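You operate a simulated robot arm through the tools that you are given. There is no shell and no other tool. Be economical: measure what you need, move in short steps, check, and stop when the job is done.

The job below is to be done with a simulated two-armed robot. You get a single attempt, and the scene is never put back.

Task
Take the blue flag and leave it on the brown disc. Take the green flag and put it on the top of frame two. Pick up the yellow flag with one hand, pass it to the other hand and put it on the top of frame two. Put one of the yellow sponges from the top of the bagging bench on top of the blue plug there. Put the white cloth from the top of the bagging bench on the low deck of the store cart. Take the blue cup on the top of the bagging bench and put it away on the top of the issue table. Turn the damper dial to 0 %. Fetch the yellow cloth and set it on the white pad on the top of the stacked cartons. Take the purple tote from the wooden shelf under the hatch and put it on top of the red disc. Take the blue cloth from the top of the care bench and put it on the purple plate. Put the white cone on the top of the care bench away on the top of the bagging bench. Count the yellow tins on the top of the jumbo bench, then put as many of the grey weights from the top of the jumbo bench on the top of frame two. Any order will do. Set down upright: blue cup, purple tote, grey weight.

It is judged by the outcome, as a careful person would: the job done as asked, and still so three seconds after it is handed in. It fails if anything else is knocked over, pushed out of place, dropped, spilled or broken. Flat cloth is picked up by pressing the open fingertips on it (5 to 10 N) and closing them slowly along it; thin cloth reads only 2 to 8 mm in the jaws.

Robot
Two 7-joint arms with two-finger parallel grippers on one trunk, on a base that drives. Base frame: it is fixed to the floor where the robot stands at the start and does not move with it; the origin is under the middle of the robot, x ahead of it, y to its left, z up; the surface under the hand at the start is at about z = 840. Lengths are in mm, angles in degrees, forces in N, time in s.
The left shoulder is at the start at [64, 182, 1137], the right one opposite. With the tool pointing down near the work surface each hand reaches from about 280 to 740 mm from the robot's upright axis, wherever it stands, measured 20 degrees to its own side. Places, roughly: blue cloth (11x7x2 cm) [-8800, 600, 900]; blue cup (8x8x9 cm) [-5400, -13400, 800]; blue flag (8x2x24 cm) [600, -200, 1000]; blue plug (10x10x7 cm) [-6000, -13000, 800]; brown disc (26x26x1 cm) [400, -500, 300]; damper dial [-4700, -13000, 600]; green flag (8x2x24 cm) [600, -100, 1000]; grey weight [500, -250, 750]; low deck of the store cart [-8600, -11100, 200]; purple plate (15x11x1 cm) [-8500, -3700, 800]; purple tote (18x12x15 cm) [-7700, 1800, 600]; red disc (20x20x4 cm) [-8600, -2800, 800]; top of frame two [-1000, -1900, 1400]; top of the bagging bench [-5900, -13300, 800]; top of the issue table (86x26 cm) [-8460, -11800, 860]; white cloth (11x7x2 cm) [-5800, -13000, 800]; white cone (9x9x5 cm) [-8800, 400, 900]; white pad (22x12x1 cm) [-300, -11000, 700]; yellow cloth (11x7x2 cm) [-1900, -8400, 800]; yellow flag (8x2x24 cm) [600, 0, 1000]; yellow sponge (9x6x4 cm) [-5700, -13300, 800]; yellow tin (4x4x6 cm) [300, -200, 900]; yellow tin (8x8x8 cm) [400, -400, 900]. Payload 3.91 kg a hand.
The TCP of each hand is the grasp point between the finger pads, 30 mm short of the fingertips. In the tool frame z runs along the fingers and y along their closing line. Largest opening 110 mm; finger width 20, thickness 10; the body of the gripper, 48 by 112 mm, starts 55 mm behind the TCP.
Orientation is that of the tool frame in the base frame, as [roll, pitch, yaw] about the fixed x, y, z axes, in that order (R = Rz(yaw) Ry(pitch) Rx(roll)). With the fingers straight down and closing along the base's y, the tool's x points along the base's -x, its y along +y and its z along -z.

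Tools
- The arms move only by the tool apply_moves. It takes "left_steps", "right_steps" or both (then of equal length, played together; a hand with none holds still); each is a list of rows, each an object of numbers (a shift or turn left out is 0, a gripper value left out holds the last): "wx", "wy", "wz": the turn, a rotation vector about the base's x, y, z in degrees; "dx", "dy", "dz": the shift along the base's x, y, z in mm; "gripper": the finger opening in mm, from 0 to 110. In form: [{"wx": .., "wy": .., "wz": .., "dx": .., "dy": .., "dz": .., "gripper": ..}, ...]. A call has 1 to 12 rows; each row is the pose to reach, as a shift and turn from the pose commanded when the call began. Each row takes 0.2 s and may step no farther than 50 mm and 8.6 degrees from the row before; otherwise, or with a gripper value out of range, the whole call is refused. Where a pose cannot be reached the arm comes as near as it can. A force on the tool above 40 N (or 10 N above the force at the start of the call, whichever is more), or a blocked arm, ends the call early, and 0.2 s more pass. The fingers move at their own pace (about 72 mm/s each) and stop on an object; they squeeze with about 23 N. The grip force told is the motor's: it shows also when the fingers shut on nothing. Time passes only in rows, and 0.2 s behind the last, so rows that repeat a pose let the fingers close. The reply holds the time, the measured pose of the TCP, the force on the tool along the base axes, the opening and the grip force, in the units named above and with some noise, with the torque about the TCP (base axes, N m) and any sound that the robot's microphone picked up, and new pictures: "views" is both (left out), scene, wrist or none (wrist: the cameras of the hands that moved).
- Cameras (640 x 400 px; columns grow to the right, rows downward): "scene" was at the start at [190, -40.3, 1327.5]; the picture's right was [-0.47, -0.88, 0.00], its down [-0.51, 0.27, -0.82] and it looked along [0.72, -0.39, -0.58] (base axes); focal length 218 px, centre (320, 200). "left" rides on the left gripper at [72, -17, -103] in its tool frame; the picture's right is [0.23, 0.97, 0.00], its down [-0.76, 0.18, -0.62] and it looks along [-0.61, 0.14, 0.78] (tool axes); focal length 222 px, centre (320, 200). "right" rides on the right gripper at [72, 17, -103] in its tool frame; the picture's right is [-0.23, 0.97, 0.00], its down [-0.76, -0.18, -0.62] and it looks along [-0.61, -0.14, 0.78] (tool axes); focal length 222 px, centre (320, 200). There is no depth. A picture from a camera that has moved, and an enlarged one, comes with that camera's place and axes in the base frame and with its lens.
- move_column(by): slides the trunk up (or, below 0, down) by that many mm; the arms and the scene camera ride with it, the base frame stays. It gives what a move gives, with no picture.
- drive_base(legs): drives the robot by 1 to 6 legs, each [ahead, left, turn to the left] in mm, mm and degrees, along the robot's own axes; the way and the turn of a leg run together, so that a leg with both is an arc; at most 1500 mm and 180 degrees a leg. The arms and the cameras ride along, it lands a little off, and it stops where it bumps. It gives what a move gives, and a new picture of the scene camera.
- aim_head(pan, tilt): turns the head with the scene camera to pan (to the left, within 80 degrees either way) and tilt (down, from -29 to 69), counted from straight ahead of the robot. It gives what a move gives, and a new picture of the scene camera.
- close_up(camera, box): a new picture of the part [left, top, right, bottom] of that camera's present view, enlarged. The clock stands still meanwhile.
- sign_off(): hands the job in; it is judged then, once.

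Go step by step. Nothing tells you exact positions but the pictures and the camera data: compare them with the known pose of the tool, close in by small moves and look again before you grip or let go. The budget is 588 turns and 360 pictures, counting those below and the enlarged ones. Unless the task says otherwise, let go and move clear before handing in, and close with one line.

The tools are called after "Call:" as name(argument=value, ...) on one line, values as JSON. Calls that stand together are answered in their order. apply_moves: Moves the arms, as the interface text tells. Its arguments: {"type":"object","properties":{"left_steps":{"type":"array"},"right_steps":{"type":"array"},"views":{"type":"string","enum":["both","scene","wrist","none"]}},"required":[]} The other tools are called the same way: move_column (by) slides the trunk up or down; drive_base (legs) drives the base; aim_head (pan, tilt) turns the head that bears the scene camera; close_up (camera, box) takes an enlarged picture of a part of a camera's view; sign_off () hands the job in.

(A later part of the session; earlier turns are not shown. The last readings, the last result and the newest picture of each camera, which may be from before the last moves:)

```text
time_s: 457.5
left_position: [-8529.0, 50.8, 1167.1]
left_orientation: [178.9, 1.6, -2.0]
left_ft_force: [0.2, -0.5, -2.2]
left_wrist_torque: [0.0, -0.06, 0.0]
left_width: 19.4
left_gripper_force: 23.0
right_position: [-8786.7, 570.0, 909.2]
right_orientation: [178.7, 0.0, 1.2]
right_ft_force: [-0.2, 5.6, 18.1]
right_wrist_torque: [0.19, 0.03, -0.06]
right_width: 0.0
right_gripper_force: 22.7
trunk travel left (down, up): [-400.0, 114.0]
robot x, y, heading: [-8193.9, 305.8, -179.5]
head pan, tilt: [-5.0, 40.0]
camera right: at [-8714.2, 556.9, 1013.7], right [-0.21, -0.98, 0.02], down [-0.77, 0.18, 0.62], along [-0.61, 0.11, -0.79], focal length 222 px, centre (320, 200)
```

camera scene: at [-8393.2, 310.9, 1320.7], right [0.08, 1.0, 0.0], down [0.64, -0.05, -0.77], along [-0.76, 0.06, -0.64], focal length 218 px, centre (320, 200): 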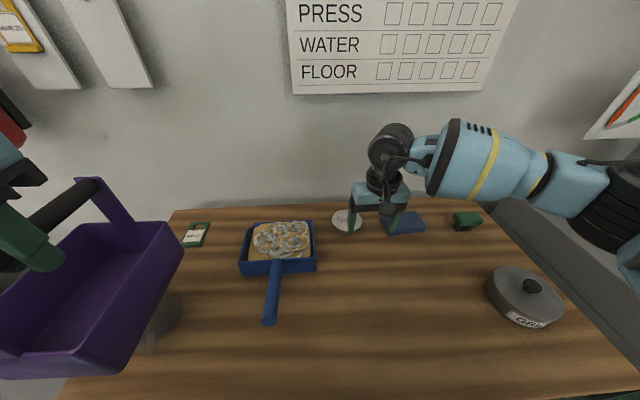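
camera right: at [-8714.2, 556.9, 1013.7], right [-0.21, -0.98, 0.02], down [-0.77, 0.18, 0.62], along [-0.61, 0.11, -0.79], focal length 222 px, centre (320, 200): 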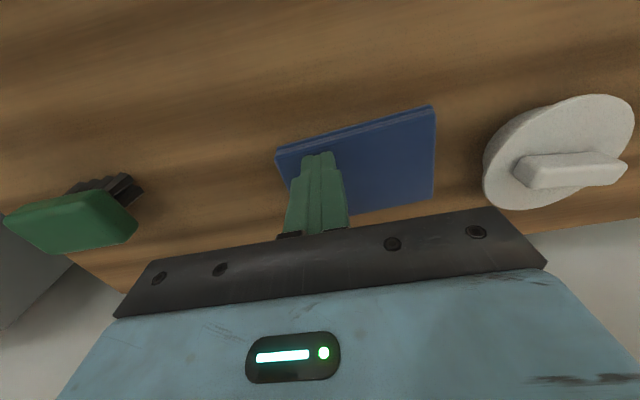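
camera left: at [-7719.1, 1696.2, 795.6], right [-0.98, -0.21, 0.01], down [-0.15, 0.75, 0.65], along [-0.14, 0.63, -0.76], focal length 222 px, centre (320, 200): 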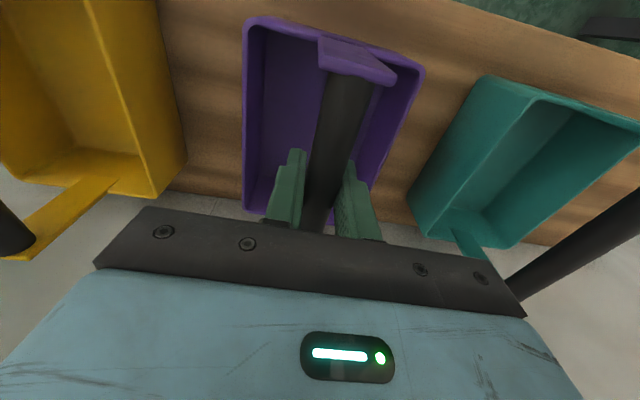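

The fingers pressed unevenly and slid over the cloth. I'll level the hand (roll +1.3°), recentre and retry more gently.

Call:
apply_moves(right_steps=[{"dz": 12}, {"dz": 20, "gripper": 64, "wx": 1.3, "dy": -13}, {"dz": 20, "gripper": 64, "wx": 1.3, "dy": -26}, {"dz": 12, "wx": 1.3, "dy": -26}, {"dz": 8, "wx": 1.3, "dy": -26}, {"dz": 5, "wx": 1.3, "dy": -26}], views="none")

Call:
apply_moves(right_steps=[{"dz": -2}, {"dz": -3}, {"dz": -4}], views="none")

```text
time_s: 458.9
left_position: [-8531.9, 50.6, 1166.0]
left_orientation: [179.0, 1.6, -1.9]
left_ft_force: [0.2, 0.2, -3.1]
left_wrist_torque: [-0.04, -0.05, 0.02]
left_width: 19.6
left_gripper_force: 23.2
right_position: [-8787.6, 545.6, 915.0]
right_orientation: [-180.0, -0.1, 1.0]
right_ft_force: [-0.2, -0.8, -1.3]
right_wrist_torque: [0.01, 0.03, 0.01]
right_width: 64.1
right_gripper_force: 0.0
trunk travel left (down, up): [-400.0, 114.0]
robot x, y, heading: [-8194.1, 306.1, -179.3]
head pan, tilt: [-5.0, 40.0]
```

```text
time_s: 459.7
left_position: [-8531.8, 52.0, 1167.4]
left_orientation: [179.0, 1.6, -2.0]
left_ft_force: [0.6, 0.4, -3.1]
left_wrist_torque: [-0.01, -0.03, -0.01]
left_width: 19.5
left_gripper_force: 23.4
right_position: [-8787.5, 544.2, 909.2]
right_orientation: [180.0, -0.1, 1.0]
right_ft_force: [0.2, 0.3, 0.0]
right_wrist_torque: [0.01, 0.0, -0.01]
right_width: 64.1
right_gripper_force: 0.1
trunk travel left (down, up): [-400.0, 114.0]
robot x, y, heading: [-8189.1, 303.1, -179.3]
head pan, tilt: [-5.0, 40.0]
```

Call:
apply_moves(right_steps=[{"dz": -2}, {"dz": -3}, {"dz": -3}], views="none")

```text
time_s: 460.5
left_position: [-8529.4, 51.8, 1168.1]
left_orientation: [179.1, 1.6, -2.0]
left_ft_force: [0.2, 0.0, -3.0]
left_wrist_torque: [-0.06, -0.05, 0.0]
left_width: 19.6
left_gripper_force: 23.0
right_position: [-8786.7, 543.3, 908.9]
right_orientation: [-180.0, 0.1, 0.9]
right_ft_force: [2.2, 1.6, 18.3]
right_wrist_torque: [0.11, -0.07, -0.01]
right_width: 64.0
right_gripper_force: 0.1
trunk travel left (down, up): [-400.0, 114.0]
robot x, y, heading: [-8189.9, 306.7, -179.6]
head pan, tilt: [-5.0, 40.0]
```

Even contact now. I'll ease off slightly and close slowly.

Call:
apply_moves(right_steps=[{"dz": 1}, {"dz": 1, "gripper": 58}, {"dz": 1, "gripper": 52}, {"dz": 1, "gripper": 46}, {"dz": 1, "gripper": 40}, {"dz": 1, "gripper": 34}, {"dz": 1, "gripper": 28}, {"dz": 1, "gripper": 22}, {"dz": 1, "gripper": 16}, {"dz": 1, "gripper": 10}, {"dz": 1, "gripper": 0}, {"dz": 1, "gripper": 0}], views="wrist")

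```text
time_s: 463.1
left_position: [-8528.7, 51.5, 1166.9]
left_orientation: [179.2, 1.7, -2.1]
left_ft_force: [0.7, -0.8, -3.0]
left_wrist_torque: [-0.03, -0.05, 0.03]
left_width: 19.5
left_gripper_force: 23.0
right_position: [-8785.6, 544.0, 910.0]
right_orientation: [180.0, 0.0, 0.9]
right_ft_force: [1.9, 2.0, 24.0]
right_wrist_torque: [0.05, -0.05, 0.0]
right_width: 0.3
right_gripper_force: 23.4
trunk travel left (down, up): [-400.0, 114.0]
robot x, y, heading: [-8193.7, 305.8, -179.2]
head pan, tilt: [-5.0, 40.0]
camera right: at [-8714.0, 528.9, 1013.2], right [-0.21, -0.98, 0.0], down [-0.76, 0.16, 0.62], along [-0.61, 0.13, -0.78], focal length 222 px, centre (320, 200)
```

right: 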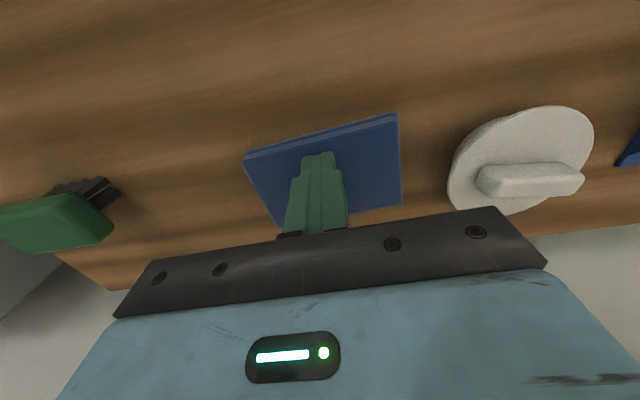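

Closed but nothing pinched, because the press was too firm. I'll retry at a lighter force.

Call:
apply_moves(right_steps=[{"dz": 10}, {"dz": 10, "gripper": 50}, {"dz": 10, "gripper": 50}, {"dz": 3}, {"dz": 1}, {"dz": 0}], views="none")

Call:
apply_moves(right_steps=[{"dz": -1}], views="none")

```text
time_s: 464.5
left_position: [-8529.1, 51.7, 1167.9]
left_orientation: [179.0, 1.7, -2.0]
left_ft_force: [-0.6, 0.7, -2.6]
left_wrist_torque: [-0.04, -0.04, -0.01]
left_width: 19.4
left_gripper_force: 22.9
right_position: [-8786.4, 545.2, 909.7]
right_orientation: [-180.0, 0.0, 1.0]
right_ft_force: [1.0, 1.3, 14.3]
right_wrist_torque: [0.1, -0.06, 0.03]
right_width: 50.2
right_gripper_force: 0.0
trunk travel left (down, up): [-400.0, 114.0]
robot x, y, heading: [-8192.7, 306.9, -179.1]
head pan, tilt: [-5.0, 40.0]
```

```text
time_s: 464.9
left_position: [-8529.1, 51.8, 1167.2]
left_orientation: [179.1, 1.7, -2.0]
left_ft_force: [0.1, -0.3, -2.6]
left_wrist_torque: [-0.04, -0.04, 0.01]
left_width: 19.6
left_gripper_force: 23.4
right_position: [-8786.8, 544.8, 909.8]
right_orientation: [179.8, 0.2, 0.9]
right_ft_force: [1.1, 2.9, 23.2]
right_wrist_torque: [0.15, -0.04, 0.0]
right_width: 50.3
right_gripper_force: 0.0
trunk travel left (down, up): [-400.0, 114.0]
robot x, y, heading: [-8191.1, 303.8, -179.6]
head pan, tilt: [-5.0, 40.0]
```

Call:
apply_moves(right_steps=[{"dz": 1.8}], views="none")

Call:
apply_moves(right_steps=[{"gripper": 46}, {"gripper": 42}, {"gripper": 38}, {"gripper": 34}, {"gripper": 30}, {"gripper": 26}, {"gripper": 22}, {"gripper": 18}, {"gripper": 14}, {"gripper": 10}, {"gripper": 6}, {"gripper": 2}], views="none")

```text
time_s: 465.3
left_position: [-8530.1, 51.7, 1166.5]
left_orientation: [179.0, 1.6, -2.0]
left_ft_force: [0.5, -0.1, -3.2]
left_wrist_torque: [0.0, 0.01, 0.01]
left_width: 19.4
left_gripper_force: 23.4
right_position: [-8787.9, 544.6, 910.2]
right_orientation: [179.9, 0.1, 1.0]
right_ft_force: [-3.5, 1.1, 20.6]
right_wrist_torque: [0.07, 0.13, -0.12]
right_width: 50.0
right_gripper_force: 0.0
trunk travel left (down, up): [-400.0, 114.0]
robot x, y, heading: [-8195.4, 307.1, -179.4]
head pan, tilt: [-5.0, 40.0]
```

```text
time_s: 467.9
left_position: [-8528.7, 50.8, 1167.2]
left_orientation: [179.1, 1.7, -2.0]
left_ft_force: [0.2, -0.3, -2.3]
left_wrist_torque: [0.03, -0.05, 0.01]
left_width: 19.4
left_gripper_force: 23.0
right_position: [-8785.9, 545.8, 910.1]
right_orientation: [-179.9, 0.0, 1.0]
right_ft_force: [1.2, -0.5, 22.1]
right_wrist_torque: [0.02, 0.0, -0.01]
right_width: 0.0
right_gripper_force: 23.5
trunk travel left (down, up): [-400.0, 114.0]
robot x, y, heading: [-8190.6, 304.1, -179.4]
head pan, tilt: [-5.0, 40.0]
```

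Call:
apply_moves(right_steps=[{"dz": 8}, {"dz": 8, "gripper": 60}, {"dz": 8, "gripper": 60}, {"dz": 4}, {"dz": 3}], views="wrist")

```text
time_s: 469.1
left_position: [-8531.0, 51.0, 1167.2]
left_orientation: [178.9, 1.7, -1.9]
left_ft_force: [-0.3, 0.0, -2.7]
left_wrist_torque: [0.0, -0.06, 0.01]
left_width: 19.3
left_gripper_force: 22.8
right_position: [-8785.7, 545.3, 912.1]
right_orientation: [180.0, -0.2, 0.9]
right_ft_force: [0.1, 0.3, -0.8]
right_wrist_torque: [0.01, 0.03, 0.05]
right_width: 60.0
right_gripper_force: 0.0
trunk travel left (down, up): [-400.0, 114.0]
robot x, y, heading: [-8194.0, 304.6, -179.5]
head pan, tilt: [-5.0, 40.0]
camera right: at [-8715.1, 529.2, 1015.7], right [-0.21, -0.98, 0.0], down [-0.77, 0.16, 0.62], along [-0.61, 0.13, -0.78], focal length 222 px, centre (320, 200)
```

right: 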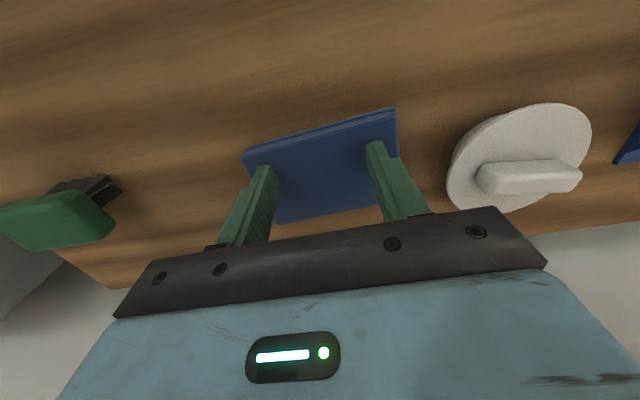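

Call:
apply_moves(right_steps=[{"dz": -1}], views="none")

Call:
apply_moves(right_steps=[{"dz": -0.7}], views="none")

```text
time_s: 469.5
left_position: [-8531.1, 50.7, 1167.6]
left_orientation: [179.1, 1.7, -1.9]
left_ft_force: [-0.5, 0.3, -2.4]
left_wrist_torque: [0.0, -0.03, 0.01]
left_width: 19.5
left_gripper_force: 23.1
right_position: [-8787.6, 545.6, 911.0]
right_orientation: [180.0, -0.2, 0.9]
right_ft_force: [-0.8, 0.4, 0.7]
right_wrist_torque: [0.0, 0.02, -0.02]
right_width: 60.1
right_gripper_force: 0.0
trunk travel left (down, up): [-400.0, 114.0]
robot x, y, heading: [-8190.1, 306.2, -179.6]
head pan, tilt: [-5.0, 40.0]
```

```text
time_s: 469.9
left_position: [-8531.2, 53.1, 1166.6]
left_orientation: [178.9, 1.7, -1.9]
left_ft_force: [0.8, -0.2, -2.6]
left_wrist_torque: [0.02, -0.03, 0.0]
left_width: 19.5
left_gripper_force: 23.4
right_position: [-8787.5, 543.9, 909.5]
right_orientation: [180.0, 0.0, 1.1]
right_ft_force: [-0.2, 0.2, 1.3]
right_wrist_torque: [0.06, 0.0, 0.0]
right_width: 60.0
right_gripper_force: 0.0
trunk travel left (down, up): [-400.0, 114.0]
robot x, y, heading: [-8193.7, 303.1, -179.1]
head pan, tilt: [-5.0, 40.0]
```

Call:
apply_moves(right_steps=[{"dz": -0.7}], views="none")

```text
time_s: 470.3
left_position: [-8530.5, 52.1, 1166.0]
left_orientation: [179.0, 1.6, -2.0]
left_ft_force: [0.1, -0.1, -3.2]
left_wrist_torque: [0.01, -0.06, 0.0]
left_width: 19.4
left_gripper_force: 23.0
right_position: [-8787.1, 544.0, 908.8]
right_orientation: [180.0, -0.2, 1.0]
right_ft_force: [-0.3, 1.5, 4.4]
right_wrist_torque: [0.11, 0.01, -0.03]
right_width: 60.2
right_gripper_force: 0.0
trunk travel left (down, up): [-400.0, 114.0]
robot x, y, heading: [-8190.8, 303.3, -179.4]
head pan, tilt: [-5.0, 40.0]
```

Force is 4.4 N; one touch more to get about 7 N, then a slow close.

Call:
apply_moves(right_steps=[{"dz": -0.4, "gripper": 57}, {"dz": -0.4, "gripper": 54}, {"dz": -0.4, "gripper": 51}, {"dz": -0.4, "gripper": 48}, {"dz": -0.4, "gripper": 45}, {"dz": -0.4, "gripper": 42}, {"dz": -0.4, "gripper": 39}, {"dz": -0.4, "gripper": 36}, {"dz": -0.4, "gripper": 33}, {"dz": -0.4, "gripper": 30}, {"dz": -0.4, "gripper": 27}, {"dz": -0.4, "gripper": 24}], views="none")

Call:
apply_moves(right_steps=[{"gripper": 21}, {"gripper": 18}, {"gripper": 15}, {"gripper": 12}, {"gripper": 9}, {"gripper": 6}, {"gripper": 3}, {"gripper": 0}, {"gripper": 0}], views="wrist")

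```text
time_s: 472.9
left_position: [-8529.0, 51.0, 1167.9]
left_orientation: [179.0, 1.6, -2.0]
left_ft_force: [-0.6, -0.4, -2.4]
left_wrist_torque: [0.03, -0.05, -0.03]
left_width: 19.5
left_gripper_force: 22.7
right_position: [-8785.4, 543.7, 908.9]
right_orientation: [-180.0, 0.0, 1.0]
right_ft_force: [-1.4, 1.4, 17.1]
right_wrist_torque: [0.09, 0.06, 0.01]
right_width: 29.8
right_gripper_force: 6.0
trunk travel left (down, up): [-400.0, 114.0]
robot x, y, heading: [-8191.6, 303.5, -179.4]
head pan, tilt: [-5.0, 40.0]
```

```text
time_s: 474.9
left_position: [-8530.2, 51.4, 1166.6]
left_orientation: [179.1, 1.7, -2.1]
left_ft_force: [-1.1, -0.1, -2.9]
left_wrist_torque: [-0.01, -0.04, 0.04]
left_width: 19.6
left_gripper_force: 23.1
right_position: [-8785.8, 544.3, 910.8]
right_orientation: [180.0, -0.1, 1.0]
right_ft_force: [0.5, 0.8, 18.0]
right_wrist_torque: [0.03, 0.03, -0.01]
right_width: 0.0
right_gripper_force: 22.7
trunk travel left (down, up): [-400.0, 114.0]
robot x, y, heading: [-8191.9, 305.5, -179.5]
head pan, tilt: [-5.0, 40.0]
camera right: at [-8714.0, 528.6, 1013.4], right [-0.21, -0.98, 0.0], down [-0.77, 0.16, 0.62], along [-0.61, 0.13, -0.78], focal length 222 px, centre (320, 200)
```

right: 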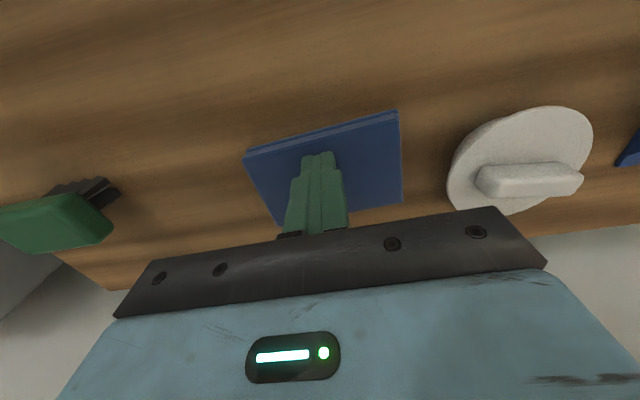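

The press force grew while closing. I'll retry, easing upward as the fingers close to stay within 5–10 N.

Call:
apply_moves(right_steps=[{"dz": 8}, {"dz": 8, "gripper": 60}, {"dz": 8, "gripper": 60}, {"dz": 3}, {"dz": 1.5}, {"dz": 0.6}, {"dz": 0.6}], views="none")

Call:
apply_moves(right_steps=[{"gripper": 58}, {"gripper": 56}, {"gripper": 54}, {"gripper": 52}], views="none")

```text
time_s: 476.5
left_position: [-8531.4, 51.0, 1167.7]
left_orientation: [179.0, 1.7, -1.9]
left_ft_force: [0.1, -0.2, -2.6]
left_wrist_torque: [0.03, -0.01, -0.02]
left_width: 19.3
left_gripper_force: 23.0
right_position: [-8786.6, 544.4, 909.8]
right_orientation: [-180.0, -0.1, 1.0]
right_ft_force: [-0.8, -0.1, 4.1]
right_wrist_torque: [0.05, 0.03, -0.06]
right_width: 60.1
right_gripper_force: 0.0
trunk travel left (down, up): [-400.0, 114.0]
robot x, y, heading: [-8190.6, 307.7, -179.6]
head pan, tilt: [-5.0, 40.0]
```

```text
time_s: 477.5
left_position: [-8530.8, 51.4, 1167.5]
left_orientation: [179.0, 1.6, -2.0]
left_ft_force: [-0.5, 0.1, -2.8]
left_wrist_torque: [0.02, -0.04, 0.0]
left_width: 19.1
left_gripper_force: 23.0
right_position: [-8786.4, 544.8, 909.5]
right_orientation: [180.0, -0.1, 1.0]
right_ft_force: [-0.7, 1.0, 5.5]
right_wrist_torque: [0.09, 0.02, -0.05]
right_width: 53.6
right_gripper_force: 1.8
trunk travel left (down, up): [-400.0, 114.0]
robot x, y, heading: [-8192.9, 304.3, -179.4]
head pan, tilt: [-5.0, 40.0]
```

Call:
apply_moves(right_steps=[{"gripper": 49}, {"gripper": 46}, {"gripper": 43}, {"gripper": 40}], views="none")

Call:
apply_moves(right_steps=[{"gripper": 37, "dz": 0.2}, {"gripper": 34, "dz": 0.2}, {"gripper": 31, "dz": 0.3}, {"gripper": 28, "dz": 0.3}], views="none")

Call:
apply_moves(right_steps=[{"gripper": 25, "dz": 0.2}, {"gripper": 22, "dz": 0.2}, {"gripper": 19, "dz": 0.3}, {"gripper": 16, "dz": 0.3}], views="none")

```text
time_s: 478.5
left_position: [-8529.7, 50.7, 1167.3]
left_orientation: [178.9, 1.7, -2.0]
left_ft_force: [-0.1, -1.1, -3.8]
left_wrist_torque: [0.01, -0.02, -0.01]
left_width: 19.5
left_gripper_force: 23.1
right_position: [-8787.0, 544.4, 910.6]
right_orientation: [-180.0, -0.1, 0.9]
right_ft_force: [-0.1, 2.0, 7.4]
right_wrist_torque: [0.1, 0.04, 0.01]
right_width: 41.7
right_gripper_force: 1.7
trunk travel left (down, up): [-400.0, 114.0]
robot x, y, heading: [-8194.0, 304.4, -179.5]
head pan, tilt: [-5.0, 40.0]
```

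```text
time_s: 479.5
left_position: [-8530.3, 52.6, 1166.7]
left_orientation: [179.0, 1.6, -2.0]
left_ft_force: [0.1, -0.2, -3.1]
left_wrist_torque: [0.0, -0.04, 0.0]
left_width: 19.5
left_gripper_force: 22.6
right_position: [-8786.0, 544.9, 910.2]
right_orientation: [-180.0, -0.2, 1.1]
right_ft_force: [0.4, 0.5, 4.0]
right_wrist_torque: [0.02, 0.03, -0.03]
right_width: 29.4
right_gripper_force: 0.8
trunk travel left (down, up): [-400.0, 114.0]
robot x, y, heading: [-8191.4, 305.2, -179.3]
head pan, tilt: [-5.0, 40.0]
```

```text
time_s: 480.5
left_position: [-8529.8, 51.6, 1167.1]
left_orientation: [179.0, 1.7, -2.0]
left_ft_force: [-0.9, 0.2, -2.0]
left_wrist_torque: [0.01, -0.05, 0.03]
left_width: 19.5
left_gripper_force: 23.0
right_position: [-8786.4, 544.9, 909.1]
right_orientation: [-180.0, -0.1, 0.9]
right_ft_force: [-0.1, 0.8, 3.1]
right_wrist_torque: [0.05, 0.02, -0.01]
right_width: 17.0
right_gripper_force: 1.1
trunk travel left (down, up): [-400.0, 114.0]
robot x, y, heading: [-8194.2, 306.1, -179.3]
head pan, tilt: [-5.0, 40.0]
```

Call:
apply_moves(right_steps=[{"gripper": 13, "dz": -0.2}, {"gripper": 10, "dz": -0.3}, {"gripper": 7, "dz": -0.3}, {"gripper": 4, "dz": -0.3}, {"gripper": 0, "dz": -0.3}, {"gripper": 0, "dz": -0.3}], views="wrist")

```text
time_s: 481.9
left_position: [-8530.7, 51.8, 1167.4]
left_orientation: [179.0, 1.6, -2.0]
left_ft_force: [0.6, 0.4, -2.5]
left_wrist_torque: [0.0, -0.03, 0.0]
left_width: 19.5
left_gripper_force: 22.7
right_position: [-8786.2, 542.9, 909.4]
right_orientation: [-180.0, -0.1, 0.9]
right_ft_force: [-0.8, 0.3, 5.0]
right_wrist_torque: [0.06, 0.01, 0.0]
right_width: 0.0
right_gripper_force: 23.1
trunk travel left (down, up): [-400.0, 114.0]
robot x, y, heading: [-8193.9, 305.4, -179.4]
head pan, tilt: [-5.0, 40.0]
camera right: at [-8715.1, 528.5, 1013.7], right [-0.21, -0.98, 0.0], down [-0.77, 0.16, 0.62], along [-0.61, 0.13, -0.78], focal length 222 px, centre (320, 200)
```

right: 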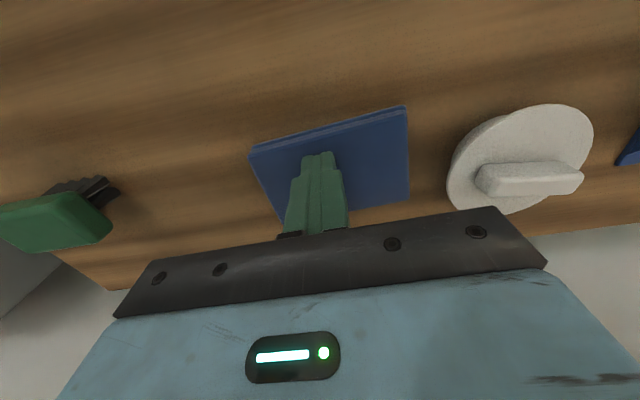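

No pinch yet; the force dipped below 5 N near the end. I'll try again, holding about 7–8 N throughout from a smaller opening.

Call:
apply_moves(right_steps=[{"dz": 6}, {"dz": 6, "gripper": 44}, {"dz": 6, "gripper": 44}, {"dz": 2}, {"dz": 0.5}, {"dz": -0.1}, {"dz": -0.1}], views="none")

Call:
apply_moves(right_steps=[{"gripper": 42}, {"gripper": 40}], views="none")

```text
time_s: 483.5
left_position: [-8531.2, 51.5, 1165.7]
left_orientation: [179.0, 1.6, -1.9]
left_ft_force: [-0.1, 0.6, -2.9]
left_wrist_torque: [-0.02, -0.06, 0.01]
left_width: 19.5
left_gripper_force: 22.8
right_position: [-8787.9, 543.1, 909.4]
right_orientation: [-180.0, -0.1, 1.0]
right_ft_force: [-0.7, -0.9, 0.8]
right_wrist_torque: [0.01, 0.02, -0.02]
right_width: 44.1
right_gripper_force: 0.4
trunk travel left (down, up): [-400.0, 114.0]
robot x, y, heading: [-8195.4, 303.1, -179.3]
head pan, tilt: [-5.0, 40.0]
```

```text
time_s: 484.1
left_position: [-8531.7, 52.5, 1166.3]
left_orientation: [179.0, 1.7, -2.0]
left_ft_force: [0.1, -0.2, -3.1]
left_wrist_torque: [-0.01, -0.03, 0.0]
left_width: 19.6
left_gripper_force: 22.5
right_position: [-8785.8, 544.8, 910.6]
right_orientation: [-180.0, -0.1, 0.9]
right_ft_force: [0.8, 0.4, 0.2]
right_wrist_torque: [-0.01, -0.03, 0.02]
right_width: 40.0
right_gripper_force: 0.0
trunk travel left (down, up): [-400.0, 114.0]
robot x, y, heading: [-8192.8, 305.4, -179.6]
head pan, tilt: [-5.0, 40.0]
```

Call:
apply_moves(right_steps=[{"dz": -1.2}, {"dz": -1.6}], views="none")

```text
time_s: 484.7
left_position: [-8529.8, 50.7, 1166.3]
left_orientation: [179.1, 1.6, -2.0]
left_ft_force: [-0.1, -0.4, -4.0]
left_wrist_torque: [0.0, -0.05, 0.0]
left_width: 19.1
left_gripper_force: 22.7
right_position: [-8786.9, 544.5, 909.9]
right_orientation: [179.9, -0.1, 1.0]
right_ft_force: [-0.7, 0.2, 8.4]
right_wrist_torque: [0.03, -0.01, -0.02]
right_width: 39.8
right_gripper_force: 0.0
trunk travel left (down, up): [-400.0, 114.0]
robot x, y, heading: [-8192.5, 304.4, -179.5]
head pan, tilt: [-5.0, 40.0]
```

Call:
apply_moves(right_steps=[{"gripper": 38}, {"gripper": 36}, {"gripper": 34}, {"gripper": 32}, {"gripper": 30}, {"gripper": 28}, {"gripper": 26}, {"gripper": 24}], views="none")

Call:
apply_moves(right_steps=[{"gripper": 22}, {"gripper": 20}, {"gripper": 18}, {"gripper": 16}, {"gripper": 14}, {"gripper": 12}], views="none")

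Call:
apply_moves(right_steps=[{"gripper": 10}, {"gripper": 8}, {"gripper": 6}, {"gripper": 4}, {"gripper": 2}, {"gripper": 0}, {"gripper": 0}], views="wrist")

```text
time_s: 486.5
left_position: [-8529.2, 50.6, 1166.9]
left_orientation: [179.1, 1.6, -2.0]
left_ft_force: [-0.5, -0.2, -2.2]
left_wrist_torque: [-0.01, -0.03, 0.01]
left_width: 19.3
left_gripper_force: 23.3
right_position: [-8786.6, 544.9, 910.4]
right_orientation: [-180.0, 0.0, 1.0]
right_ft_force: [-1.3, 0.6, 17.4]
right_wrist_torque: [0.04, 0.07, -0.05]
right_width: 29.4
right_gripper_force: 5.5
trunk travel left (down, up): [-400.0, 114.0]
robot x, y, heading: [-8194.9, 305.9, -179.0]
head pan, tilt: [-5.0, 40.0]
```

```text
time_s: 487.9
left_position: [-8529.2, 49.9, 1166.1]
left_orientation: [179.1, 1.7, -2.1]
left_ft_force: [-0.6, 0.8, -3.5]
left_wrist_torque: [0.0, -0.05, 0.03]
left_width: 19.5
left_gripper_force: 22.7
right_position: [-8785.8, 544.4, 910.8]
right_orientation: [180.0, 0.1, 1.0]
right_ft_force: [-1.1, -0.2, 19.1]
right_wrist_torque: [-0.02, 0.03, 0.01]
right_width: 18.7
right_gripper_force: 6.9
trunk travel left (down, up): [-400.0, 114.0]
robot x, y, heading: [-8193.8, 301.2, -179.2]
head pan, tilt: [-5.0, 40.0]
```

```text
time_s: 489.5
left_position: [-8530.3, 50.2, 1167.3]
left_orientation: [179.1, 1.6, -2.0]
left_ft_force: [0.7, -0.2, -2.5]
left_wrist_torque: [-0.03, -0.06, 0.02]
left_width: 19.5
left_gripper_force: 22.4
right_position: [-8785.1, 544.0, 908.8]
right_orientation: [180.0, 0.0, 0.9]
right_ft_force: [0.1, -0.5, 20.2]
right_wrist_torque: [-0.05, -0.02, 0.01]
right_width: 0.0
right_gripper_force: 22.6
trunk travel left (down, up): [-400.0, 114.0]
robot x, y, heading: [-8197.1, 305.8, -179.0]
head pan, tilt: [-5.0, 40.0]
camera right: at [-8714.0, 528.6, 1013.3], right [-0.21, -0.98, 0.0], down [-0.77, 0.16, 0.62], along [-0.61, 0.13, -0.78], focal length 222 px, centre (320, 200)
```

right: 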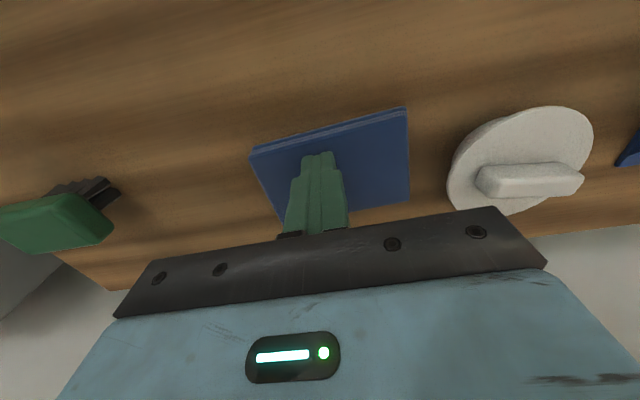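

This folded cloth behaves like a firm pad, so I'll grip it across its 7 cm sides instead. I'll raise, pull back a bit and test turning the hand 90°.

Call:
apply_moves(right_steps=[{"dz": 25}, {"dz": 50, "dx": 20, "gripper": 100}, {"dz": 60, "dx": 50}, {"dz": 60, "dx": 80}, {"dz": 60, "dx": 110, "wz": 7}, {"dz": 60, "dx": 120, "wz": 14}, {"dz": 60, "dx": 120, "wz": 21}, {"dz": 60, "dx": 120, "wz": 28}, {"dz": 60, "dx": 120, "wz": 35}, {"dz": 60, "dx": 120, "wz": 42}, {"dz": 60, "dx": 120, "wz": 49}, {"dz": 60, "dx": 120, "wz": 56}], views="none")

```text
time_s: 492.1
left_position: [-8530.2, 52.0, 1166.3]
left_orientation: [179.0, 1.6, -2.1]
left_ft_force: [0.1, 0.1, -1.9]
left_wrist_torque: [-0.02, -0.05, 0.02]
left_width: 19.4
left_gripper_force: 23.2
right_position: [-8656.6, 524.3, 966.4]
right_orientation: [179.5, -0.6, 56.6]
right_ft_force: [0.2, -0.7, -0.1]
right_wrist_torque: [0.02, -0.01, 0.01]
right_width: 99.8
right_gripper_force: 0.1
right hand out of reach, approached as far as the arm can: row 12
trunk travel left (down, up): [-400.0, 114.0]
robot x, y, heading: [-8192.1, 305.9, -179.4]
head pan, tilt: [-5.0, 40.0]
```

Call:
apply_moves(right_steps=[{"wz": -8}, {"wz": -16}, {"wz": -24}, {"wz": -32}, {"wz": -40}, {"wz": -48}, {"wz": -56, "dy": 10}, {"wz": -64, "dy": 20}, {"wz": -72, "dy": 30}, {"wz": -80, "dy": 40}, {"wz": -88, "dy": 50}, {"wz": -96, "dy": 60}], views="none")

Call:
apply_moves(right_steps=[{"wz": -8}, {"wz": -16}, {"wz": -24}, {"wz": -32}, {"wz": -40}, {"wz": -48}, {"wz": -51}], views="wrist")

```text
time_s: 494.7
left_position: [-8529.2, 50.5, 1166.3]
left_orientation: [179.0, 1.6, -2.0]
left_ft_force: [-0.2, 0.4, -3.0]
left_wrist_torque: [-0.02, -0.07, 0.03]
left_width: 19.4
left_gripper_force: 23.4
right_position: [-8657.8, 584.3, 965.9]
right_orientation: [-179.9, -0.2, -39.1]
right_ft_force: [-0.3, 0.3, -0.5]
right_wrist_torque: [-0.03, 0.02, 0.0]
right_width: 99.8
right_gripper_force: 0.1
trunk travel left (down, up): [-400.0, 114.0]
robot x, y, heading: [-8192.4, 308.1, -179.5]
head pan, tilt: [-5.0, 40.0]
```

```text
time_s: 496.3
left_position: [-8530.4, 51.1, 1167.2]
left_orientation: [179.0, 1.6, -2.0]
left_ft_force: [0.3, -0.7, -2.1]
left_wrist_torque: [-0.02, -0.05, 0.04]
left_width: 19.4
left_gripper_force: 23.0
right_position: [-8656.7, 584.8, 966.3]
right_orientation: [-180.0, 0.0, -90.1]
right_ft_force: [-0.3, 0.4, 0.3]
right_wrist_torque: [0.02, -0.02, -0.01]
right_width: 99.7
right_gripper_force: 0.2
trunk travel left (down, up): [-400.0, 114.0]
robot x, y, heading: [-8191.5, 305.2, -179.3]
head pan, tilt: [-5.0, 40.0]
camera right: at [-8674.1, 512.5, 1069.7], right [-0.97, 0.23, 0.0], down [0.18, 0.76, 0.62], along [0.14, 0.6, -0.78], focal length 222 px, centre (320, 200)
```

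right: 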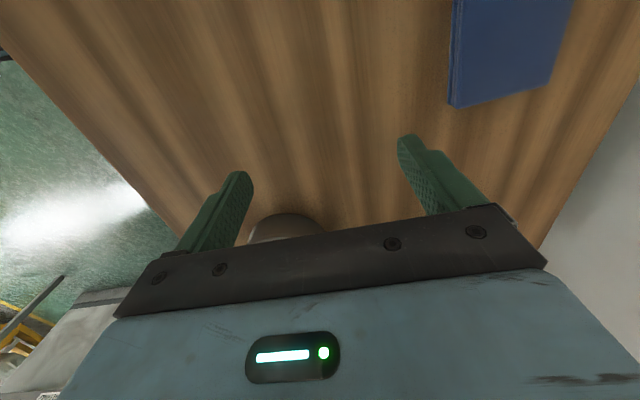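

Turning the other way works well. Now over the cloth.

Call:
apply_moves(right_steps=[{"dx": -30, "dy": -8}, {"dx": -60, "dy": -16}, {"dx": -90, "dy": -24}, {"dx": -115, "dy": -32}, {"dx": -131, "dy": -40, "dz": -15}, {"dx": -131, "dy": -40, "dz": -25}], views="wrist")

```text
time_s: 497.7
left_position: [-8530.9, 50.7, 1166.0]
left_orientation: [179.0, 1.6, -2.0]
left_ft_force: [-0.4, 0.3, -2.8]
left_wrist_torque: [0.03, -0.03, 0.02]
left_width: 19.4
left_gripper_force: 23.0
right_position: [-8789.1, 544.4, 942.3]
right_orientation: [-180.0, -0.1, -90.0]
right_ft_force: [-0.1, -0.6, -0.4]
right_wrist_torque: [-0.02, 0.03, 0.01]
right_width: 99.9
right_gripper_force: 0.1
trunk travel left (down, up): [-400.0, 114.0]
robot x, y, heading: [-8188.7, 304.1, -179.3]
head pan, tilt: [-5.0, 40.0]
camera right: at [-8805.8, 472.5, 1045.9], right [-0.97, 0.23, 0.0], down [0.18, 0.76, 0.62], along [0.14, 0.61, -0.78], focal length 222 px, centre (320, 200)
```

right: 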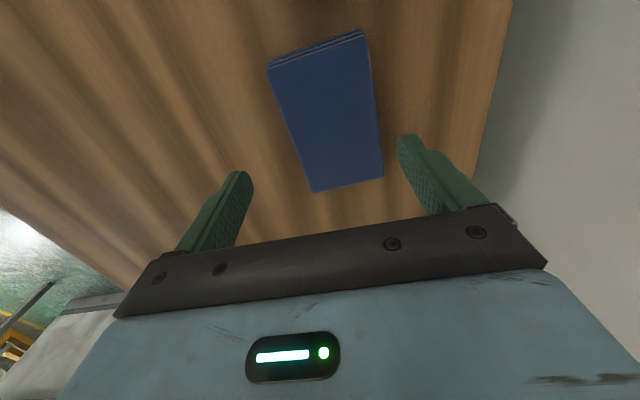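

The cloth centre is at [-8802, 528], aligned with y. I'll centre over it and lower around its sides.

Call:
apply_moves(right_steps=[{"dx": -13, "dy": -16, "dz": -10}, {"dx": -13, "dy": -16, "dz": -25}, {"dx": -13, "dy": -16, "dz": -35}, {"dx": -13, "dy": -16, "dz": -40}, {"dx": -13, "dy": -16, "dz": -44}, {"dx": -13, "dy": -16, "dz": -47}, {"dx": -13, "dy": -16, "dz": -50}, {"dx": -13, "dy": -16, "dz": -53}], views="wrist")

```text
time_s: 499.5
left_position: [-8530.9, 51.1, 1167.0]
left_orientation: [179.0, 1.6, -2.0]
left_ft_force: [0.4, 0.4, -2.5]
left_wrist_torque: [0.01, -0.04, 0.05]
left_width: 19.5
left_gripper_force: 23.3
right_position: [-8800.0, 528.3, 891.3]
right_orientation: [179.8, -0.2, -90.0]
right_ft_force: [0.2, 1.5, 7.3]
right_wrist_torque: [0.09, -0.41, 0.07]
right_width: 99.9
right_gripper_force: 0.1
trunk travel left (down, up): [-400.0, 114.0]
robot x, y, heading: [-8190.1, 303.1, -179.9]
head pan, tilt: [-5.0, 40.0]
camera right: at [-8818.4, 456.6, 994.1], right [-0.97, 0.23, 0.0], down [0.18, 0.76, 0.62], along [0.14, 0.6, -0.78], focal length 222 px, centre (320, 200)
```

right: 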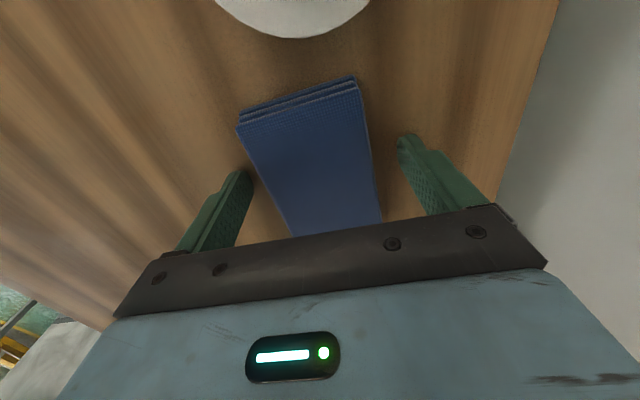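

The fingertips touch the bench on both sides of the cloth. Closing.

Call:
apply_moves(right_steps=[{"dz": 1, "gripper": 90}, {"dz": 1, "gripper": 80}, {"dz": 1, "gripper": 72}, {"dz": 1, "gripper": 66}, {"dz": 1, "gripper": 60}, {"dz": 1, "gripper": 54}, {"dz": 1, "gripper": 48}, {"dz": 1, "gripper": 40}, {"dz": 1, "gripper": 30}], views="wrist")

```text
time_s: 501.5
left_position: [-8530.4, 51.9, 1167.6]
left_orientation: [179.0, 1.6, -2.1]
left_ft_force: [-0.3, 0.2, -2.3]
left_wrist_torque: [-0.01, -0.05, 0.0]
left_width: 19.5
left_gripper_force: 22.7
right_position: [-8800.7, 528.0, 890.3]
right_orientation: [179.9, -0.2, -89.9]
right_ft_force: [4.7, -1.0, 6.8]
right_wrist_torque: [0.03, -0.41, -0.06]
right_width: 67.8
right_gripper_force: 22.9
trunk travel left (down, up): [-400.0, 114.0]
robot x, y, heading: [-8193.4, 301.2, -179.3]
head pan, tilt: [-5.0, 40.0]
camera right: at [-8817.8, 456.2, 993.9], right [-0.97, 0.23, 0.0], down [0.18, 0.76, 0.62], along [0.14, 0.61, -0.78], focal length 222 px, centre (320, 200)
```

right: 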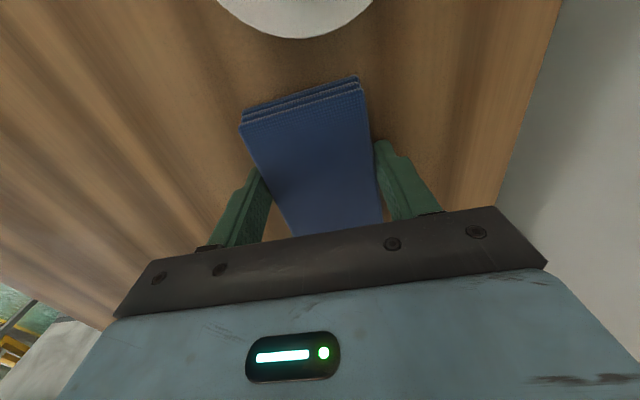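

A firm grip at 68 mm. I'll lift and retreat.

Call:
apply_moves(right_steps=[{"dz": 10}, {"dz": 30}, {"dz": 60}, {"dz": 95}, {"dz": 130}, {"dz": 165, "dx": 10}, {"dz": 200, "dx": 40}, {"dz": 230, "dx": 80}, {"dz": 250, "dx": 120, "dy": 20}, {"dz": 260, "dx": 160, "dy": 50}, {"dz": 260, "dx": 200, "dy": 75}, {"dz": 260, "dx": 230, "dy": 100}], views="wrist")

```text
refused: row 10 steps farther than a row can; nothing moved
```

Call:
apply_moves(right_steps=[{"dz": 10}, {"dz": 30}, {"dz": 60}, {"dz": 95}, {"dz": 130}, {"dz": 165, "dx": 10}, {"dz": 200, "dx": 35}, {"dz": 230, "dx": 70}, {"dz": 250, "dx": 105, "dy": 15}, {"dz": 260, "dx": 140, "dy": 35}, {"dz": 260, "dx": 175, "dy": 60}, {"dz": 260, "dx": 215, "dy": 85}], views="none")

Call:
drive_base(legs=[[-550, 0, 0], [0, 0, 90], [1200, 0, 0]])

```text
time_s: 504.1
left_position: [-8529.8, 53.1, 1167.2]
left_orientation: [179.0, 1.7, -2.0]
left_ft_force: [-0.1, 0.8, -3.7]
left_wrist_torque: [0.0, -0.01, -0.01]
left_width: 19.5
left_gripper_force: 22.9
right_position: [-8585.1, 613.0, 1146.8]
right_orientation: [179.9, -0.2, -89.9]
right_ft_force: [0.2, 0.4, -0.2]
right_wrist_torque: [-0.03, 0.03, -0.02]
right_width: 67.7
right_gripper_force: 22.8
trunk travel left (down, up): [-400.0, 114.0]
robot x, y, heading: [-8192.0, 304.0, -179.2]
head pan, tilt: [-5.0, 40.0]
```

```text
time_s: 516.8
left_position: [-7345.7, -1211.4, 1166.9]
left_orientation: [179.1, 1.7, 89.2]
left_ft_force: [0.3, -0.2, -2.1]
left_wrist_torque: [0.07, -0.03, 0.01]
left_width: 19.3
left_gripper_force: 22.7
right_position: [-7905.5, -1279.6, 1147.2]
right_orientation: [-179.9, -0.1, 1.2]
right_ft_force: [0.0, -0.1, 0.1]
right_wrist_torque: [0.0, 0.0, -0.02]
right_width: 66.9
right_gripper_force: 22.6
trunk travel left (down, up): [-400.0, 114.0]
robot x, y, heading: [-7605.1, -880.2, -88.2]
head pan, tilt: [-5.0, 40.0]
camera scene: at [-7609.1, -1075.5, 1320.7], right [-1.0, 0.06, 0.0], down [0.04, 0.64, -0.77], along [-0.04, -0.76, -0.64], focal length 218 px, centre (320, 200)
```

scene: 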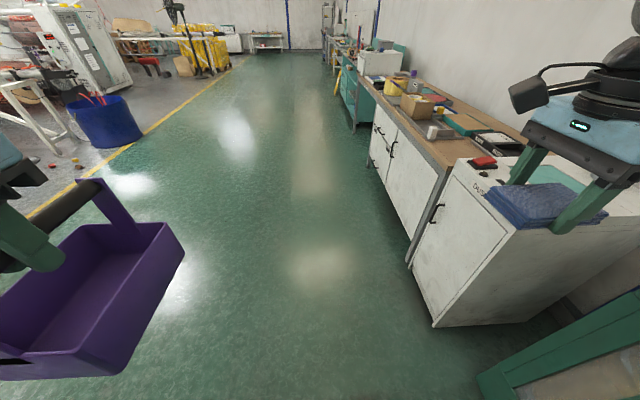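

Both items are held, and counters run along the west wall. I'll drive down the aisle and face the counter near the red disc.

Call:
drive_base(legs=[[1500, 0, -1.8], [250, 0, 0], [0, 0, -90]])

```text
time_s: 529.5
left_position: [-7952.9, -2856.9, 1167.0]
left_orientation: [179.0, 1.7, -4.5]
left_ft_force: [0.0, 0.0, -2.6]
left_wrist_torque: [-0.04, -0.02, -0.01]
left_width: 19.3
left_gripper_force: 23.1
right_position: [-7983.4, -2293.3, 1147.4]
right_orientation: [-179.9, 0.0, -92.5]
right_ft_force: [-0.8, -0.2, -0.5]
right_wrist_torque: [-0.02, -0.01, -0.03]
right_width: 67.0
right_gripper_force: 23.3
trunk travel left (down, up): [-400.0, 114.0]
robot x, y, heading: [-7603.8, -2616.8, 177.7]
head pan, tilt: [-5.0, 40.0]
camera scene: at [-7802.7, -2603.6, 1320.7], right [0.12, 0.99, 0.0], down [0.64, -0.08, -0.77], along [-0.76, 0.09, -0.64], focal length 218 px, centre (320, 200)
```

scene: 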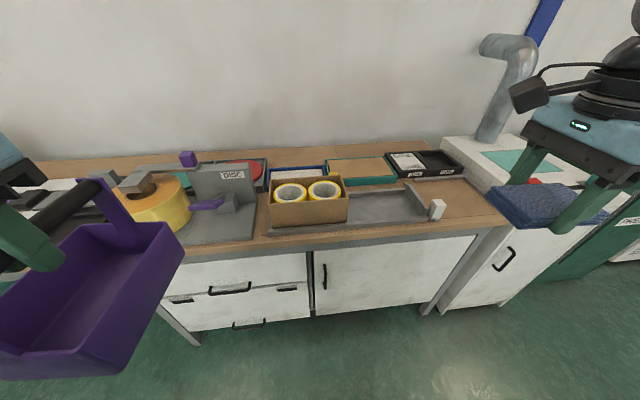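

Call:
close_up(camera="scene", box=[90, 120, 450, 260])

```text
1.78 times, centred on (270, 190) of scene
camera zoom: at [-7802.7, -2603.6, 1320.7], right [0.12, 0.99, 0.0], down [0.64, -0.08, -0.77], along [-0.76, 0.09, -0.64], focal length 388 px, centre (409, 218)
```

zoom: 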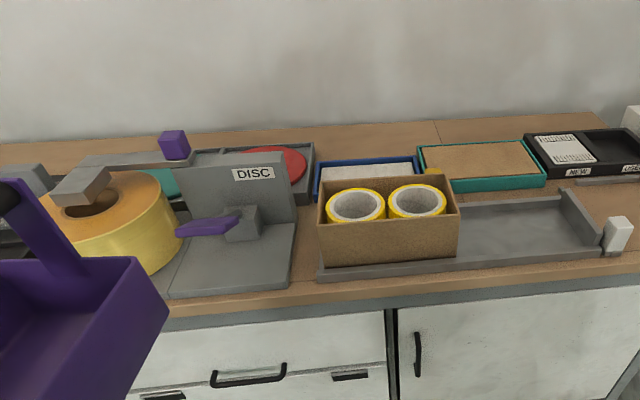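

The red disc sits in a shallow grey tray behind a device, near [-8585, -2816]. I'll raise the trunk for clearance and drive up to the counter.

Call:
move_column(by=100)

Call:
drive_base(legs=[[430, -20, 2.3]])

Call:
aim_head(pan=15, tilt=48)

```text
time_s: 530.8
left_position: [-7952.8, -2857.2, 1265.8]
left_orientation: [179.0, 1.4, -4.6]
left_ft_force: [-0.6, 0.2, -3.2]
left_wrist_torque: [0.01, -0.06, 0.03]
left_width: 19.4
left_gripper_force: 23.1
right_position: [-7984.7, -2293.2, 1245.1]
right_orientation: [-179.9, -0.2, -92.5]
right_ft_force: [0.2, -0.1, -0.8]
right_wrist_torque: [0.01, -0.01, 0.0]
right_width: 66.9
right_gripper_force: 23.0
trunk travel left (down, up): [-500.0, 14.0]
robot x, y, heading: [-7601.4, -2621.1, 178.1]
head pan, tilt: [-5.0, 40.0]
```

```text
time_s: 533.4
left_position: [-8369.7, -2842.7, 1266.8]
left_orientation: [179.0, 1.5, -2.3]
left_ft_force: [0.1, 0.3, -2.5]
left_wrist_torque: [-0.02, -0.07, -0.01]
left_width: 19.4
left_gripper_force: 22.8
right_position: [-8423.4, -2282.0, 1247.6]
right_orientation: [180.0, -0.1, -90.3]
right_ft_force: [-0.6, -0.4, -0.7]
right_wrist_torque: [0.04, -0.02, 0.03]
right_width: 67.0
right_gripper_force: 23.0
trunk travel left (down, up): [-500.0, 14.0]
robot x, y, heading: [-8028.3, -2594.2, -179.7]
head pan, tilt: [-5.0, 40.0]
camera scene: at [-8146.0, -2584.0, 1440.8], right [0.08, 1.0, 0.0], down [0.64, -0.05, -0.77], along [-0.76, 0.06, -0.64], focal length 218 px, centre (320, 200)
```

scene: 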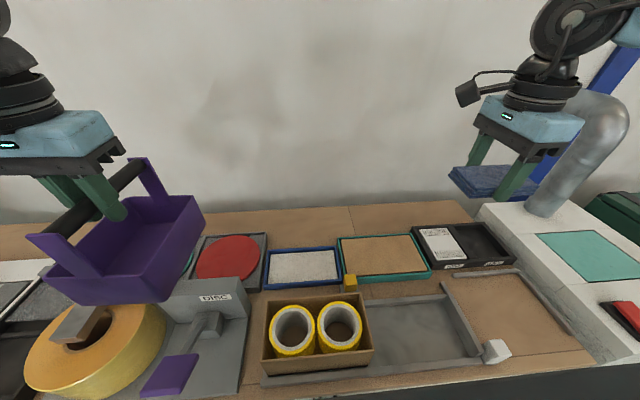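

```text
time_s: 534.3
left_position: [-8370.0, -2843.2, 1266.2]
left_orientation: [179.0, 1.6, -2.4]
left_ft_force: [-0.2, 0.3, -2.6]
left_wrist_torque: [-0.02, -0.04, 0.01]
left_width: 19.3
left_gripper_force: 22.4
right_position: [-8423.2, -2282.5, 1247.4]
right_orientation: [-180.0, 0.0, -90.3]
right_ft_force: [-0.2, 0.7, -1.0]
right_wrist_torque: [-0.04, 0.01, -0.01]
right_width: 67.1
right_gripper_force: 23.1
trunk travel left (down, up): [-500.0, 14.0]
robot x, y, heading: [-8030.0, -2593.0, -179.6]
head pan, tilt: [15.0, 48.0]
camera scene: at [-8137.8, -2611.6, 1429.2], right [-0.26, 0.97, 0.0], down [0.72, 0.19, -0.67], along [-0.65, -0.18, -0.74], focal length 218 px, centre (320, 200)
```

scene: 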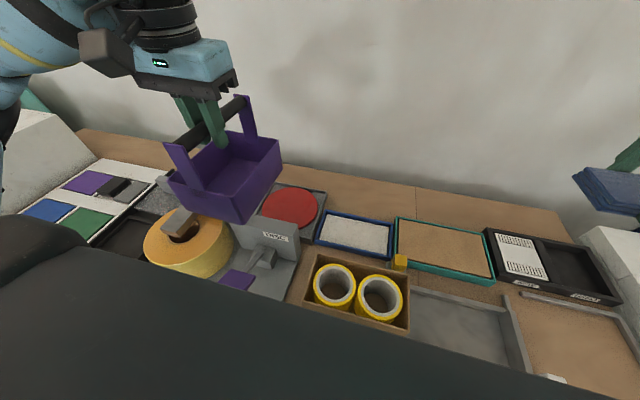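

Now I clearly see the red disc near [-8586, -2838]; the purple plate is further left near [-8492, -3616]. I'll carry the tote over the disc.

Call:
apply_moves(left_steps=[{"dx": -30}, {"dx": -65}, {"dx": -100}, {"dx": -135}, {"dx": -170, "dy": 2}, {"dx": -200, "dy": 4}, {"dx": -216, "dy": 5}, {"dx": -216, "dy": 5, "dz": -30}, {"dx": -216, "dy": 5, "dz": -65}, {"dx": -216, "dy": 5, "dz": -100}, {"dx": -216, "dy": 5, "dz": -130}], views="both")

```text
time_s: 536.7
left_position: [-8584.9, -2838.0, 1135.7]
left_orientation: [179.1, 1.5, -2.4]
left_ft_force: [-0.5, 0.3, -3.1]
left_wrist_torque: [0.02, -0.03, -0.02]
left_width: 19.3
left_gripper_force: 23.2
right_position: [-8423.3, -2281.8, 1247.5]
right_orientation: [179.9, -0.1, -90.3]
right_ft_force: [-0.7, 0.1, 0.8]
right_wrist_torque: [-0.01, 0.05, 0.02]
right_width: 67.1
right_gripper_force: 22.8
trunk travel left (down, up): [-500.0, 14.0]
robot x, y, heading: [-8030.7, -2590.5, -179.5]
head pan, tilt: [15.0, 48.0]
camera scene: at [-8138.3, -2612.2, 1429.1], right [-0.26, 0.96, 0.0], down [0.72, 0.2, -0.67], along [-0.65, -0.18, -0.74], focal length 218 px, centre (320, 200)
camera left: at [-8510.5, -2824.1, 1237.3], right [0.19, -0.98, 0.01], down [-0.75, -0.14, 0.65], along [-0.63, -0.13, -0.76], focal length 222 px, centre (320, 200)
```

scene: 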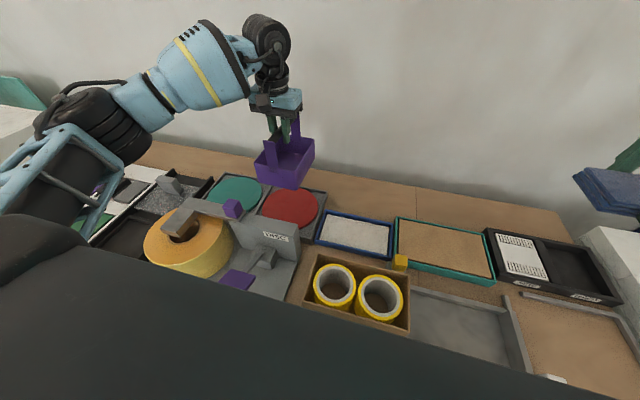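
left: 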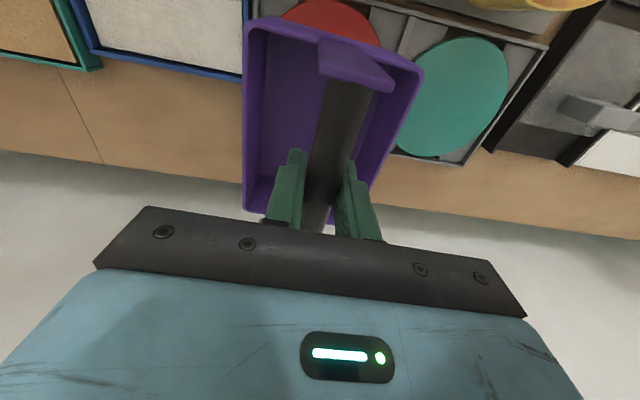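

The tote is above the disc. I'll lower slowly until contact.

Call:
apply_moves(left_steps=[{"dy": -3, "dz": -30}, {"dy": -4, "dz": -60}, {"dy": -4, "dz": -85}, {"dy": -4, "dz": -95}, {"dy": -4, "dz": -102}, {"dy": -4, "dz": -108}, {"dy": -4, "dz": -113}, {"dy": -4, "dz": -118}, {"dy": -4, "dz": -123}, {"dy": -4, "dz": -128}, {"dy": -4, "dz": -133}], views="scene")

```text
time_s: 539.1
left_position: [-8585.1, -2841.5, 1004.0]
left_orientation: [178.9, 1.6, -2.4]
left_ft_force: [0.0, 0.0, -2.6]
left_wrist_torque: [0.0, -0.04, 0.0]
left_width: 19.7
left_gripper_force: 22.7
right_position: [-8424.5, -2281.7, 1247.8]
right_orientation: [-179.9, 0.0, -90.3]
right_ft_force: [0.5, -0.3, -0.7]
right_wrist_torque: [-0.02, 0.01, 0.01]
right_width: 66.8
right_gripper_force: 22.4
trunk travel left (down, up): [-500.0, 14.0]
robot x, y, heading: [-8026.9, -2590.9, -179.6]
head pan, tilt: [15.0, 48.0]
camera scene: at [-8138.0, -2611.8, 1429.2], right [-0.26, 0.96, 0.0], down [0.72, 0.2, -0.67], along [-0.65, -0.18, -0.74], focal length 218 px, centre (320, 200)
```

scene: 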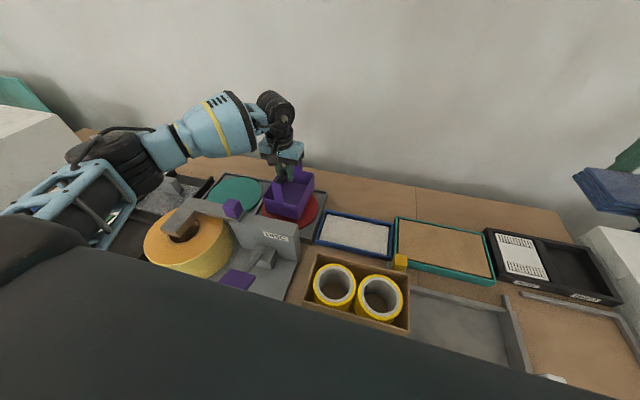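

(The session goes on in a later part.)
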